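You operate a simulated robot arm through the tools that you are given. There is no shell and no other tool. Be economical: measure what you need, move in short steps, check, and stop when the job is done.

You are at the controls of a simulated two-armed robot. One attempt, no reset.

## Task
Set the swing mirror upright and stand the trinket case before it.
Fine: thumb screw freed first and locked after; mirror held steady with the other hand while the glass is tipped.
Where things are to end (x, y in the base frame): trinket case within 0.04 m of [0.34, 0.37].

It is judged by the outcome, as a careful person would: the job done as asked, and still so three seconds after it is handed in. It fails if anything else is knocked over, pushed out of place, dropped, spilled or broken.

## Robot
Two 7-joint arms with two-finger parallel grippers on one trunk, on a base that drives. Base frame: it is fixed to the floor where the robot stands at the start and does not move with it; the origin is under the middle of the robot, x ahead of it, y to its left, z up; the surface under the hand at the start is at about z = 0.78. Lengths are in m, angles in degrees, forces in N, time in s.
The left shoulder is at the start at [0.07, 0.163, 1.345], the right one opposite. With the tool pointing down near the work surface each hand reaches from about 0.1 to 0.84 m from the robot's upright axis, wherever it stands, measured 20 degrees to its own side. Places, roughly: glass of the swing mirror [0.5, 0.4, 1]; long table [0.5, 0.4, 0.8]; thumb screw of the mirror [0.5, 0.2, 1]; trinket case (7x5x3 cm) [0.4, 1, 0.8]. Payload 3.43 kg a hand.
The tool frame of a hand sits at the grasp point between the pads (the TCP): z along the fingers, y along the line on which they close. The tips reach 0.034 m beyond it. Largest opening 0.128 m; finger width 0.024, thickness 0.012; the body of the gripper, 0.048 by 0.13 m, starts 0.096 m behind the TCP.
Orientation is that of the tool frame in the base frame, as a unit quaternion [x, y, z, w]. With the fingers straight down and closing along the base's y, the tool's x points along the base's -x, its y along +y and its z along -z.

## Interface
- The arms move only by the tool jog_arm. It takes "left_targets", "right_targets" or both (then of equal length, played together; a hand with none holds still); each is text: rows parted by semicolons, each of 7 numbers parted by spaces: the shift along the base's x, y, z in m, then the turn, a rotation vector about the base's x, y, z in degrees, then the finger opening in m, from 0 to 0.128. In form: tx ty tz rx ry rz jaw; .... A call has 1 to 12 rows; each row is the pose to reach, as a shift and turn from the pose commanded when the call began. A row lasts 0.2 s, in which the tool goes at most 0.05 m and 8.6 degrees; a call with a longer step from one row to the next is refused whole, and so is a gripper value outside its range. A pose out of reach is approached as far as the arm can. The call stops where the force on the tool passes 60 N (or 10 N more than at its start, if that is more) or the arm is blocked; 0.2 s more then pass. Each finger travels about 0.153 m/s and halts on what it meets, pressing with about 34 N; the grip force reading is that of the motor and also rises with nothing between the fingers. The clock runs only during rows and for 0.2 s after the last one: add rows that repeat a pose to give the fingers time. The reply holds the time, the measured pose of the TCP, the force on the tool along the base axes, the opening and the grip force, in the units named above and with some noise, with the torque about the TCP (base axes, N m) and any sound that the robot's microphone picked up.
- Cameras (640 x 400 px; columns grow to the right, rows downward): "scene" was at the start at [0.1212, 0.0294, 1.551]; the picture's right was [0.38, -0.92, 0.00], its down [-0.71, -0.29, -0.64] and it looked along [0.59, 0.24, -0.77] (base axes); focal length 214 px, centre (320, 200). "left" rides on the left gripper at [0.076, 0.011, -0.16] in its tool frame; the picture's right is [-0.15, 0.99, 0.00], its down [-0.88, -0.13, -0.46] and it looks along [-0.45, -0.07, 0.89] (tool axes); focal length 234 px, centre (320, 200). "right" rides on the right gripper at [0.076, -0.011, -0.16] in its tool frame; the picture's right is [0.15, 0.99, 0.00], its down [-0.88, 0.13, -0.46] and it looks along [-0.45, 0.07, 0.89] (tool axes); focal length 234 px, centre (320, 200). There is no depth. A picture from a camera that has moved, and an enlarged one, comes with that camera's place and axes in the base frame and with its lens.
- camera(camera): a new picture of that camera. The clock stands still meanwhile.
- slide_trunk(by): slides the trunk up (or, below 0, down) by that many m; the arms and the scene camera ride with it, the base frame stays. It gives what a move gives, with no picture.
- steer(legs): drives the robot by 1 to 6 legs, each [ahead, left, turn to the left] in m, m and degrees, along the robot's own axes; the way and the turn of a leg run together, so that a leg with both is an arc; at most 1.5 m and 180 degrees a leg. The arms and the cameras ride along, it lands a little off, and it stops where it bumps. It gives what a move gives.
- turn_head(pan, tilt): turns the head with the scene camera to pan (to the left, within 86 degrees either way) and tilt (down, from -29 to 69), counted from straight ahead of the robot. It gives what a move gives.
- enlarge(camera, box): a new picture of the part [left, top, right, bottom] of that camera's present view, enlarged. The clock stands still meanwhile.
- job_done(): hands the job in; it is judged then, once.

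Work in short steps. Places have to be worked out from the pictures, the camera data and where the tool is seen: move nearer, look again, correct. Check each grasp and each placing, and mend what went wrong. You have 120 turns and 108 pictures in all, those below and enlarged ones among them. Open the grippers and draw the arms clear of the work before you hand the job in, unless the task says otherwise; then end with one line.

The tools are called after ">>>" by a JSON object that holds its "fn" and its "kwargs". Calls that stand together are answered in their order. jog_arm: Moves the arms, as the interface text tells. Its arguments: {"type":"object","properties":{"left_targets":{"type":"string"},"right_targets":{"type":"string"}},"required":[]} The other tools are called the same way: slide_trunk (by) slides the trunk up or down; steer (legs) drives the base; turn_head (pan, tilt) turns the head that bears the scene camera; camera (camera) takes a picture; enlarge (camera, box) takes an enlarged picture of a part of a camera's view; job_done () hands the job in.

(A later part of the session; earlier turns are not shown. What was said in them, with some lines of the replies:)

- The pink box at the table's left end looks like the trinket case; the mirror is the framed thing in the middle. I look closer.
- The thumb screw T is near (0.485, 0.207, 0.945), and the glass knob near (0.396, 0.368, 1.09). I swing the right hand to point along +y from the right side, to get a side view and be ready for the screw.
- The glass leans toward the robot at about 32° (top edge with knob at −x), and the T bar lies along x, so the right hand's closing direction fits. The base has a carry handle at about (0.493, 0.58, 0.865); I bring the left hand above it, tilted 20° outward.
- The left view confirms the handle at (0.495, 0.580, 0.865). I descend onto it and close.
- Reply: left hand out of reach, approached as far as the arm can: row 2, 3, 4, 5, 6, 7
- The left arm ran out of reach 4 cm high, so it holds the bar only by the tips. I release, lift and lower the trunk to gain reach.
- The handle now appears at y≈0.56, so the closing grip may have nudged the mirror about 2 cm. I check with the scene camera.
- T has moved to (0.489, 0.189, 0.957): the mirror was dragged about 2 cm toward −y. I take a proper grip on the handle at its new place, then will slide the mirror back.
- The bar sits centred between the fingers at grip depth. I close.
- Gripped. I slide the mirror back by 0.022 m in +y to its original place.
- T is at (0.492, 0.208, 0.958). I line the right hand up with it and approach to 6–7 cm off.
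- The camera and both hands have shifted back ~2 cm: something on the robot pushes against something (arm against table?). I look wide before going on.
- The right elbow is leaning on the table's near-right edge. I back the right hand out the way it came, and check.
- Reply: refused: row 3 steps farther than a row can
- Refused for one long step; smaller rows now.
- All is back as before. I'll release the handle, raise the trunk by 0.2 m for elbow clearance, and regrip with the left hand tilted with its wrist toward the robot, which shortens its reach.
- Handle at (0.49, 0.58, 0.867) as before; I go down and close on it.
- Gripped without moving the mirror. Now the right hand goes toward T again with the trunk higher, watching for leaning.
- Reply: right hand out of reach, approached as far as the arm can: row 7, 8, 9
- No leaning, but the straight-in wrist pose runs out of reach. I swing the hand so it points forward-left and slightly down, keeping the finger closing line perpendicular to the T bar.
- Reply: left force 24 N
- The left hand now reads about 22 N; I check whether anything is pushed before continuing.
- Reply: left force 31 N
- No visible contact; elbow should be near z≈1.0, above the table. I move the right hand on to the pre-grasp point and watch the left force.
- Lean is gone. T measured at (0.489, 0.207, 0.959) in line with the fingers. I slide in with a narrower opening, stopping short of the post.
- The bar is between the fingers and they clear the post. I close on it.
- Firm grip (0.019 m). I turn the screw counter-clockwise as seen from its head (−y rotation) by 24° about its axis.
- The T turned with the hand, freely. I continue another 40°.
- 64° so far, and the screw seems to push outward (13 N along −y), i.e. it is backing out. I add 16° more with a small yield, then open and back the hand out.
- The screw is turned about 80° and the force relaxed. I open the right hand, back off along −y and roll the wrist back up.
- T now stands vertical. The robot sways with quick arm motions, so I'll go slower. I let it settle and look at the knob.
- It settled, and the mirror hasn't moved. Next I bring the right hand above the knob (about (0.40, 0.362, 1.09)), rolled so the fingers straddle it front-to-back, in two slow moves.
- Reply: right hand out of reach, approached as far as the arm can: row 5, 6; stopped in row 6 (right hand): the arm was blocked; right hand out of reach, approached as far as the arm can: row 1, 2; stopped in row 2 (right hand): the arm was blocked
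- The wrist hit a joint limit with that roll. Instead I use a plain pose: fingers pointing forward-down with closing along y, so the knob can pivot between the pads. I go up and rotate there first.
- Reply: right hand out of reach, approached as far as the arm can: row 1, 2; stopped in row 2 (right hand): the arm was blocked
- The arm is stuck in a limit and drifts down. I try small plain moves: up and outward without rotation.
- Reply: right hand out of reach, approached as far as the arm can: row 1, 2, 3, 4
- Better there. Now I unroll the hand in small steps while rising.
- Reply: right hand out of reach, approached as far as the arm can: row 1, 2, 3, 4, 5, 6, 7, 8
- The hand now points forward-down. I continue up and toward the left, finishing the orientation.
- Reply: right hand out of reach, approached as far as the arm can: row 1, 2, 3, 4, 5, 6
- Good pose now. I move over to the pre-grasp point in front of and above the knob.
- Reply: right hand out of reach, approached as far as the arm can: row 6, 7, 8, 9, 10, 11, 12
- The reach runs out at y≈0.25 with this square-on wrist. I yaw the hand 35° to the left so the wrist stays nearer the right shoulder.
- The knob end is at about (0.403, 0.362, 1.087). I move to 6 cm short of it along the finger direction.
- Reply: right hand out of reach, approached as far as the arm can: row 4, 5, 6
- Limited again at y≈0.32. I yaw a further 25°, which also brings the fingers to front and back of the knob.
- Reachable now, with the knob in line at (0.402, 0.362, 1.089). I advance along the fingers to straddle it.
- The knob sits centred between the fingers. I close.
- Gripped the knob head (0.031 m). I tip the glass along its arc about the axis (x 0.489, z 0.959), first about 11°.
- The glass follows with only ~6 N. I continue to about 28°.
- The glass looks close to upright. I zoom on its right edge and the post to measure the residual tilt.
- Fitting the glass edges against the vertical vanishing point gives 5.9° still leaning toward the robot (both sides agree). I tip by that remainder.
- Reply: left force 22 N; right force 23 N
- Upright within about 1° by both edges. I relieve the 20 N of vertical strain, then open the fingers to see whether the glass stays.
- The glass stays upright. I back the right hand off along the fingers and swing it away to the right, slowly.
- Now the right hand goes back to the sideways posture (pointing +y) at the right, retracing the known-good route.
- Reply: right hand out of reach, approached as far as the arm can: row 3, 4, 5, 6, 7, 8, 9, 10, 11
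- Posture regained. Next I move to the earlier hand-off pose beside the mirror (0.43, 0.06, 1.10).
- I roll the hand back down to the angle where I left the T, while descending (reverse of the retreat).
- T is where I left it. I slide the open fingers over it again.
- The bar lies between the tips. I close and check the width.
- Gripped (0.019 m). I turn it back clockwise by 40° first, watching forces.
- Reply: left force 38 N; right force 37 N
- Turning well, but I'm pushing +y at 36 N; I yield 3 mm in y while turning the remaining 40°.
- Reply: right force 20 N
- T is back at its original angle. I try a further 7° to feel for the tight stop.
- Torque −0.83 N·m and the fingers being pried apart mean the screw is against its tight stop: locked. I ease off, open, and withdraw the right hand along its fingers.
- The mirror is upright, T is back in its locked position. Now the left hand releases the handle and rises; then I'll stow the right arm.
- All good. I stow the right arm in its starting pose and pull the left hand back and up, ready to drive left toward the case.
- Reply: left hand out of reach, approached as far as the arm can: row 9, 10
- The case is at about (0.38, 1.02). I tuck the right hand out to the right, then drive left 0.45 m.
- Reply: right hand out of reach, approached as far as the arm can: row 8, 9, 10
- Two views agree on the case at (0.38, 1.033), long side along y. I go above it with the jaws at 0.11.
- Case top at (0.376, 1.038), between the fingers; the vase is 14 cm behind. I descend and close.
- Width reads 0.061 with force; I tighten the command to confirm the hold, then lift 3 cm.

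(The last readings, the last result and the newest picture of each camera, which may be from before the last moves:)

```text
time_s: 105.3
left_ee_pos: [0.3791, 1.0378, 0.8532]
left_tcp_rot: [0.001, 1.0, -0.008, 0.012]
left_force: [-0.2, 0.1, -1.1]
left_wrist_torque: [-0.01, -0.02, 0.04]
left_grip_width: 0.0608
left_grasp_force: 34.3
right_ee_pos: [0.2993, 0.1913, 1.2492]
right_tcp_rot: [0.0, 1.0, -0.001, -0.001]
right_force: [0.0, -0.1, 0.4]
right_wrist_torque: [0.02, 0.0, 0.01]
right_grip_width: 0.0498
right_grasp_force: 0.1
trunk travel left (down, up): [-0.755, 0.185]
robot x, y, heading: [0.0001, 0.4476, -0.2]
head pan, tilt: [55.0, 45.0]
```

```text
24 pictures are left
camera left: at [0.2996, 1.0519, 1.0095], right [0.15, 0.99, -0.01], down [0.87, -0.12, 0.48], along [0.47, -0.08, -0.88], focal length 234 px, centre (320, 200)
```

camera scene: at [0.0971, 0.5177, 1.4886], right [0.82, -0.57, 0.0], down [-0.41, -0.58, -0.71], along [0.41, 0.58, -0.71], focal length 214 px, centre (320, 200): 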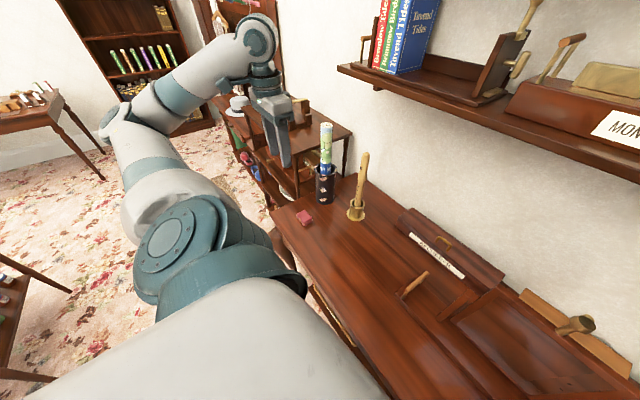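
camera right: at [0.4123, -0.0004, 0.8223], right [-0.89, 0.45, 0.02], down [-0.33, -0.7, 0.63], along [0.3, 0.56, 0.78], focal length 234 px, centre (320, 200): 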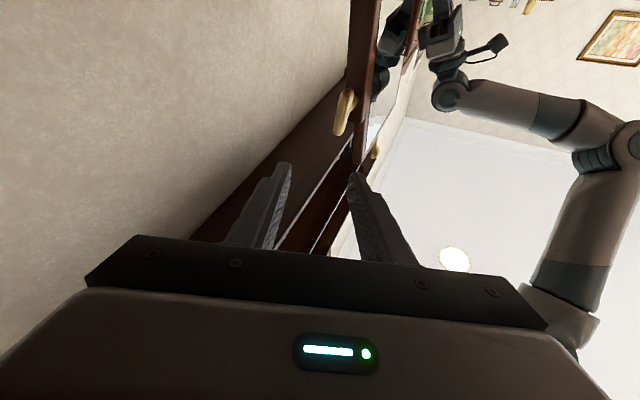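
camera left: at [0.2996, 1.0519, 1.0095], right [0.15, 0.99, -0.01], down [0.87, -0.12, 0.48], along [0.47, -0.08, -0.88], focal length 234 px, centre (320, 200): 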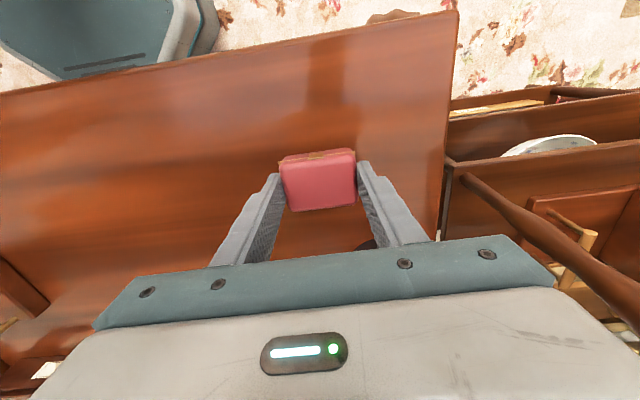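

The case is held. I lift to z≈0.93 and carry it along in front of the mirror (x≈0.33).

>>> {"fn": "jog_arm", "kwargs": {"left_targets": "-0.005 0 0.02 0 0 0 0.05; -0.01 -0.01 0.04 0 0 0 0.05; -0.02 -0.03 0.06 0 0 0 0.05; -0.03 -0.06 0.08 0 0 0 0.05; -0.04 -0.09 0.08 0 0 0 0.05; -0.045 -0.12 0.08 0 0 0 0.05; -0.045 -0.15 0.08 0 0 0 0.05; -0.045 -0.18 0.08 0 0 0 0.05; -0.045 -0.21 0.08 0 0 0 0.05; -0.045 -0.24 0.08 0 0 0 0.05; -0.045 -0.27 0.08 0 0 0 0.05; -0.045 -0.3 0.08 0 0 0 0.05"}}

>>> {"fn": "jog_arm", "kwargs": {"left_targets": "0 -0.03 0 0 0 0 0.05; 0 -0.06 0 0 0 0 0.05; 0 -0.09 0 0 0 0 0.05; 0 -0.12 0 0 0 0 0.05; 0 -0.15 0 0 0 0 0.05; 0 -0.18 0 0 0 0 0.05; 0 -0.21 0 0 0 0 0.05; 0 -0.24 0 0 0 0 0.05; 0 -0.27 0 0 0 0 0.05; 0 -0.3 0 0 0 0 0.05; 0 -0.3 0 0 0 0 0.05"}}

>>> {"fn": "turn_head", "kwargs": {"pan": -10, "tilt": 55}}

>>> {"fn": "camera", "kwargs": {"camera": "scene"}}

```text
time_s: 107.9
left_ee_pos: [0.3593, 0.7424, 0.9196]
left_tcp_rot: [0.002, 1.0, -0.005, 0.01]
left_force: [-0.4, -0.6, -0.3]
left_wrist_torque: [0.03, -0.02, 0.0]
left_grip_width: 0.0608
left_grasp_force: 34.2
left hand out of reach, approached as far as the arm can: row 10, 11, 12
right_ee_pos: [0.2999, 0.1896, 1.2492]
right_tcp_rot: [0.0, 1.0, -0.001, -0.001]
right_force: [0.0, 0.8, 0.5]
right_wrist_torque: [0.03, 0.05, 0.01]
right_grip_width: 0.0503
right_grasp_force: 0.2
trunk travel left (down, up): [-0.755, 0.185]
robot x, y, heading: [-0.0004, 0.4476, 0.0]
head pan, tilt: [55.0, 45.0]
```

```text
time_s: 110.3
left_ee_pos: [0.357, 0.4414, 0.9229]
left_tcp_rot: [0.0, 1.0, -0.008, 0.011]
left_force: [-0.6, -0.2, -0.9]
left_wrist_torque: [0.04, 0.0, 0.05]
left_grip_width: 0.061
left_grasp_force: 34.7
left hand out of reach, approached as far as the arm can: row 1, 2, 3
right_ee_pos: [0.2999, 0.1909, 1.2498]
right_tcp_rot: [0.0, 1.0, -0.002, 0.0]
right_force: [-0.2, 0.5, -0.4]
right_wrist_torque: [-0.06, 0.03, -0.01]
right_grip_width: 0.0498
right_grasp_force: 0.1
trunk travel left (down, up): [-0.755, 0.185]
robot x, y, heading: [0.001, 0.4531, 0.1]
head pan, tilt: [55.0, 45.0]
```

```text
time_s: 111.7
left_ee_pos: [0.3571, 0.4403, 0.9211]
left_tcp_rot: [0.001, 1.0, -0.006, 0.012]
left_force: [0.0, 0.6, -0.5]
left_wrist_torque: [0.02, 0.01, 0.02]
left_grip_width: 0.0609
left_grasp_force: 34.3
right_ee_pos: [0.3004, 0.1889, 1.2493]
right_tcp_rot: [0.0, 1.0, -0.001, -0.001]
right_force: [0.0, -0.2, -0.2]
right_wrist_torque: [-0.02, -0.01, 0.0]
right_grip_width: 0.05
right_grasp_force: 0.0
trunk travel left (down, up): [-0.755, 0.185]
robot x, y, heading: [-0.0019, 0.4558, -0.2]
head pan, tilt: [-10.0, 55.0]
```

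```text
23 pictures are left
camera scene: at [0.1218, 0.4383, 1.4751], right [-0.17, -0.98, 0.0], down [-0.81, 0.14, -0.57], along [0.56, -0.1, -0.82], focal length 214 px, centre (320, 200)
```

scene: 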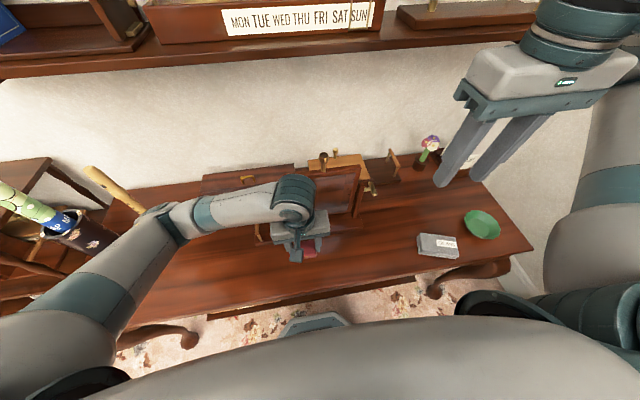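

The case is in front of the mirror. I shift to (0.34, 0.37) and lower to the table.

>>> {"fn": "jog_arm", "kwargs": {"left_targets": "-0.005 -0.02 0 0 0 0 0.05; -0.01 -0.04 0 0 0 0 0.05; -0.015 -0.06 0 0 0 0 0.05; -0.017 -0.071 -0.01 0 0 0 0.05; -0.017 -0.071 -0.03 0 0 0 0.05; -0.017 -0.071 -0.05 0 0 0 0.05; -0.017 -0.071 -0.07 0 0 0 0.05; -0.017 -0.071 -0.085 0 0 0 0.05; -0.017 -0.071 -0.09 0 0 0 0.05; -0.017 -0.071 -0.09 0 0 0 0.05"}}

>>> {"fn": "camera", "kwargs": {"camera": "left"}}

>>> {"fn": "enlarge", "kwargs": {"camera": "scene", "box": [220, 140, 420, 290]}}

```text
time_s: 113.9
left_ee_pos: [0.3411, 0.3699, 0.8312]
left_tcp_rot: [0.001, 1.0, -0.008, 0.012]
left_force: [0.2, -0.1, 0.0]
left_wrist_torque: [-0.04, -0.01, 0.02]
left_grip_width: 0.0609
left_grasp_force: 34.2
right_ee_pos: [0.2995, 0.19, 1.249]
right_tcp_rot: [0.0, 1.0, -0.002, -0.001]
right_force: [-0.5, -0.6, 1.3]
right_wrist_torque: [0.02, 0.0, 0.01]
right_grip_width: 0.0502
right_grasp_force: 0.0
trunk travel left (down, up): [-0.755, 0.185]
robot x, y, heading: [0.0002, 0.4482, 0.1]
head pan, tilt: [-10.0, 55.0]
```

```text
22 pictures are left
camera left: at [0.2626, 0.3846, 0.9889], right [0.15, 0.99, -0.01], down [0.87, -0.12, 0.48], along [0.47, -0.08, -0.88], focal length 234 px, centre (320, 200)
```

left: 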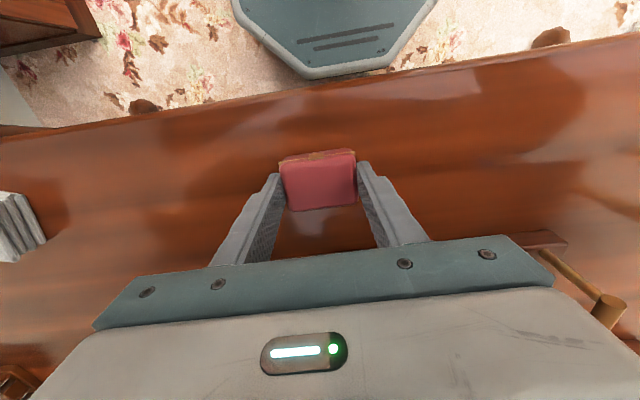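

```text
2.67 times, centred on (320, 215) of scene
camera zoom: at [0.1218, 0.4383, 1.475], right [-0.17, -0.98, 0.0], down [-0.81, 0.14, -0.57], along [0.56, -0.1, -0.82], focal length 572 px, centre (320, 160)
```

zoom: 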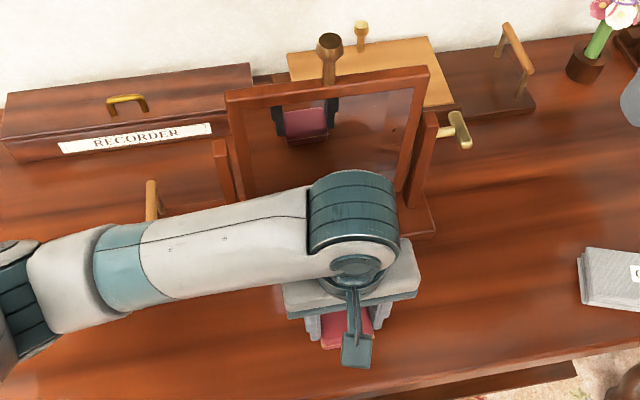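

Positioned at (0.341, 0.370). I lower the last 7 mm to contact and open.

>>> {"fn": "jog_arm", "kwargs": {"left_targets": "0 0 -0.003 0 0 0 0.05; 0 0 -0.006 0 0 0 0.05; 0 0 -0.0075 0 0 0 0.05; 0 0 -0.0075 0 0 0 0.05"}}

>>> {"fn": "jog_arm", "kwargs": {"left_targets": "0 0 0 0 0 0 0.065; 0 0 0 0 0 0 0.08; 0 0 0 0 0 0 0.1; 0 0 0 0 0 0 0.11; 0 0 0.03 0 0 0 0.11; 0 0 0.06 0 0 0 0.11; 0 0 0.09 0 0 0 0.11; 0 0.02 0.12 0 0 0 0.11; 0 0.05 0.14 0 0 0 0.11; 0 0.08 0.16 0 0 0 0.11; 0 0.11 0.18 0 0 0 0.11; 0 0.14 0.2 0 0 0 0.11"}}

>>> {"fn": "camera", "kwargs": {"camera": "scene"}}

>>> {"fn": "camera", "kwargs": {"camera": "left"}}

```text
time_s: 114.9
left_ee_pos: [0.3409, 0.3711, 0.8239]
left_tcp_rot: [0.001, 1.0, -0.008, 0.012]
left_force: [-0.7, -0.6, -0.5]
left_wrist_torque: [0.03, 0.0, -0.02]
left_grip_width: 0.0609
left_grasp_force: 33.7
right_ee_pos: [0.2988, 0.1903, 1.2488]
right_tcp_rot: [0.0, 1.0, -0.001, 0.0]
right_force: [-0.8, -0.8, 0.6]
right_wrist_torque: [0.02, 0.01, 0.05]
right_grip_width: 0.0501
right_grasp_force: 0.0
trunk travel left (down, up): [-0.755, 0.185]
robot x, y, heading: [0.0016, 0.4506, 0.1]
head pan, tilt: [-10.0, 55.0]
```

```text
time_s: 117.5
left_ee_pos: [0.338, 0.5149, 1.0224]
left_tcp_rot: [0.001, 1.0, -0.008, 0.012]
left_force: [-0.3, 0.2, -0.3]
left_wrist_torque: [-0.04, -0.05, 0.01]
left_grip_width: 0.11
left_grasp_force: 0.0
right_ee_pos: [0.2991, 0.1917, 1.2483]
right_tcp_rot: [0.0, 1.0, -0.002, -0.001]
right_force: [-0.6, -0.4, -1.4]
right_wrist_torque: [0.0, -0.03, 0.01]
right_grip_width: 0.0501
right_grasp_force: 0.1
trunk travel left (down, up): [-0.755, 0.185]
robot x, y, heading: [0.0021, 0.4526, -0.1]
head pan, tilt: [-10.0, 55.0]
```

```text
20 pictures are left
camera scene: at [0.1213, 0.4397, 1.4751], right [-0.17, -0.98, 0.0], down [-0.81, 0.14, -0.57], along [0.56, -0.1, -0.82], focal length 214 px, centre (320, 200)
```

scene: 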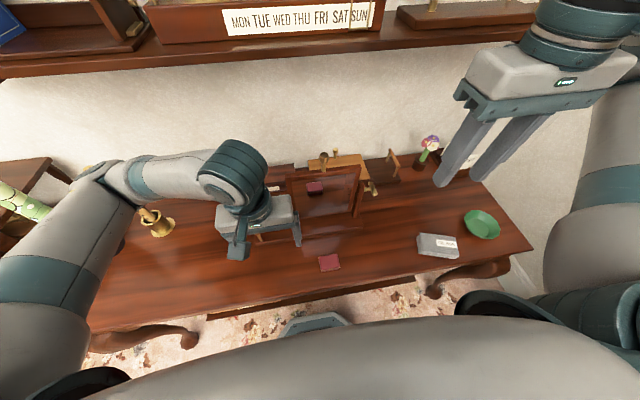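

```text
19 pictures are left
camera left: at [0.2592, 0.5294, 1.179], right [0.15, 0.99, -0.01], down [0.87, -0.12, 0.48], along [0.47, -0.08, -0.88], focal length 234 px, centre (320, 200)
```

left: 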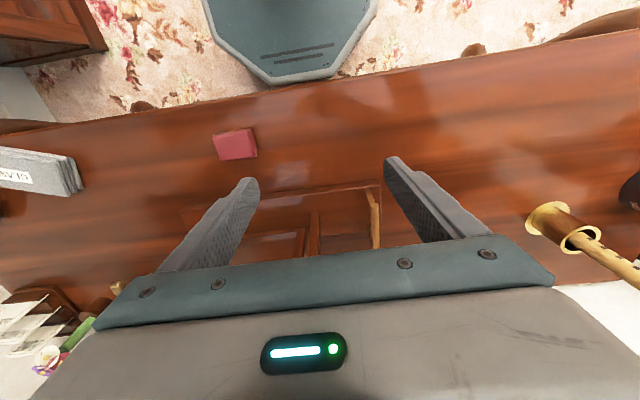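

The case stands at (0.340, 0.371). I lift the left hand clear and take a last look at mirror and screw.

>>> {"fn": "jog_arm", "kwargs": {"left_targets": "0 0.02 0.03 0 0 0 0.11; -0.01 0.04 0.06 0 0 0 0.11; -0.02 0.06 0.09 0 0 0 0.11; -0.03 0.08 0.12 0 0 0 0.11; -0.04 0.11 0.14 0 0 0 0.11; -0.04 0.14 0.16 0 0 0 0.11; -0.04 0.17 0.18 0 0 0 0.11; -0.04 0.2 0.18 0 0 0 0.11; -0.04 0.2 0.18 0 0 0 0.11", "right_targets": "0 0 0 0 0 0 0.07; 0 0 0 0 0 0 0.1; 0 0 0 0 0 0 0.1; 0 0 0 0 0 0 0.1; 0 0 0 0 0 0 0.1; 0 0 0 0 0 0 0.1; 0 0 0 0 0 0 0.1; 0 0 0 0 0 0 0.1; 0 0 0 0 0 0 0.1"}}

>>> {"fn": "enlarge", "kwargs": {"camera": "scene", "box": [240, 130, 440, 290]}}

>>> {"fn": "camera", "kwargs": {"camera": "scene"}}

```text
time_s: 119.5
left_ee_pos: [0.3264, 0.7136, 1.2248]
left_tcp_rot: [0.001, 1.0, -0.007, 0.011]
left_force: [-0.3, -0.6, -0.3]
left_wrist_torque: [0.03, 0.03, -0.01]
left_grip_width: 0.11
left_grasp_force: 0.0
left hand out of reach, approached as far as the arm can: row 1, 2, 3, 4, 5, 6, 7, 8, 9
right_ee_pos: [0.2999, 0.1901, 1.2499]
right_tcp_rot: [0.0, 1.0, 0.0, -0.002]
right_force: [1.0, -0.7, 0.1]
right_wrist_torque: [0.05, -0.01, 0.01]
right_grip_width: 0.0998
right_grasp_force: 0.0
trunk travel left (down, up): [-0.755, 0.185]
robot x, y, heading: [-0.0033, 0.4522, 0.2]
head pan, tilt: [-10.0, 55.0]
```

```text
2.50 times, centred on (340, 210) of scene
camera zoom: at [0.1226, 0.4373, 1.475], right [-0.17, -0.98, 0.0], down [-0.81, 0.14, -0.57], along [0.56, -0.1, -0.82], focal length 536 px, centre (270, 175)
```

zoom: 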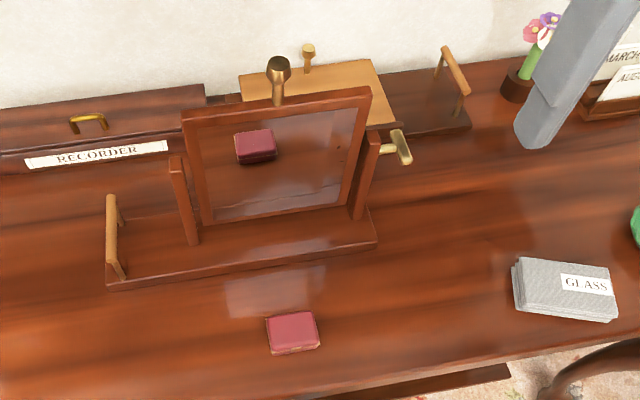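

```text
17 pictures are left
camera scene: at [0.1226, 0.4373, 1.475], right [-0.17, -0.98, 0.0], down [-0.81, 0.14, -0.57], along [0.56, -0.1, -0.82], focal length 214 px, centre (320, 200)
```

scene: 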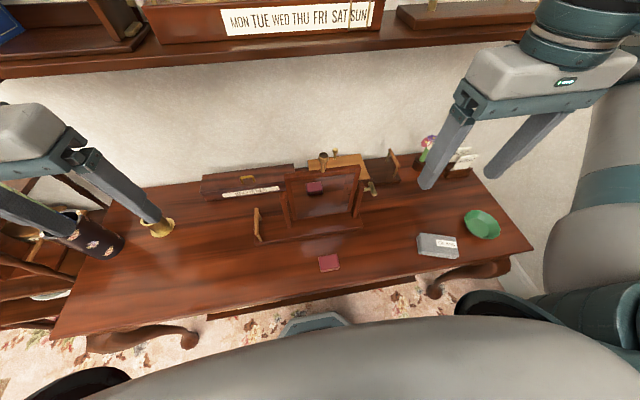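

The glass edges run to the vertical vanishing point, so it is upright. The screw bar is back at its locked angle, the case stands at (0.340, 0.371), and both hands are open and clear.

>>> {"fn": "job_done", "kwargs": {}}

```text
The job is handed in.
```

The swing mirror is upright to within about 1° and its thumb screw is locked. The trinket case stands before it at about (0.34, 0.37); my first grip on the handle dragged the mirror 2 cm, and I slid it back before tipping the glass.
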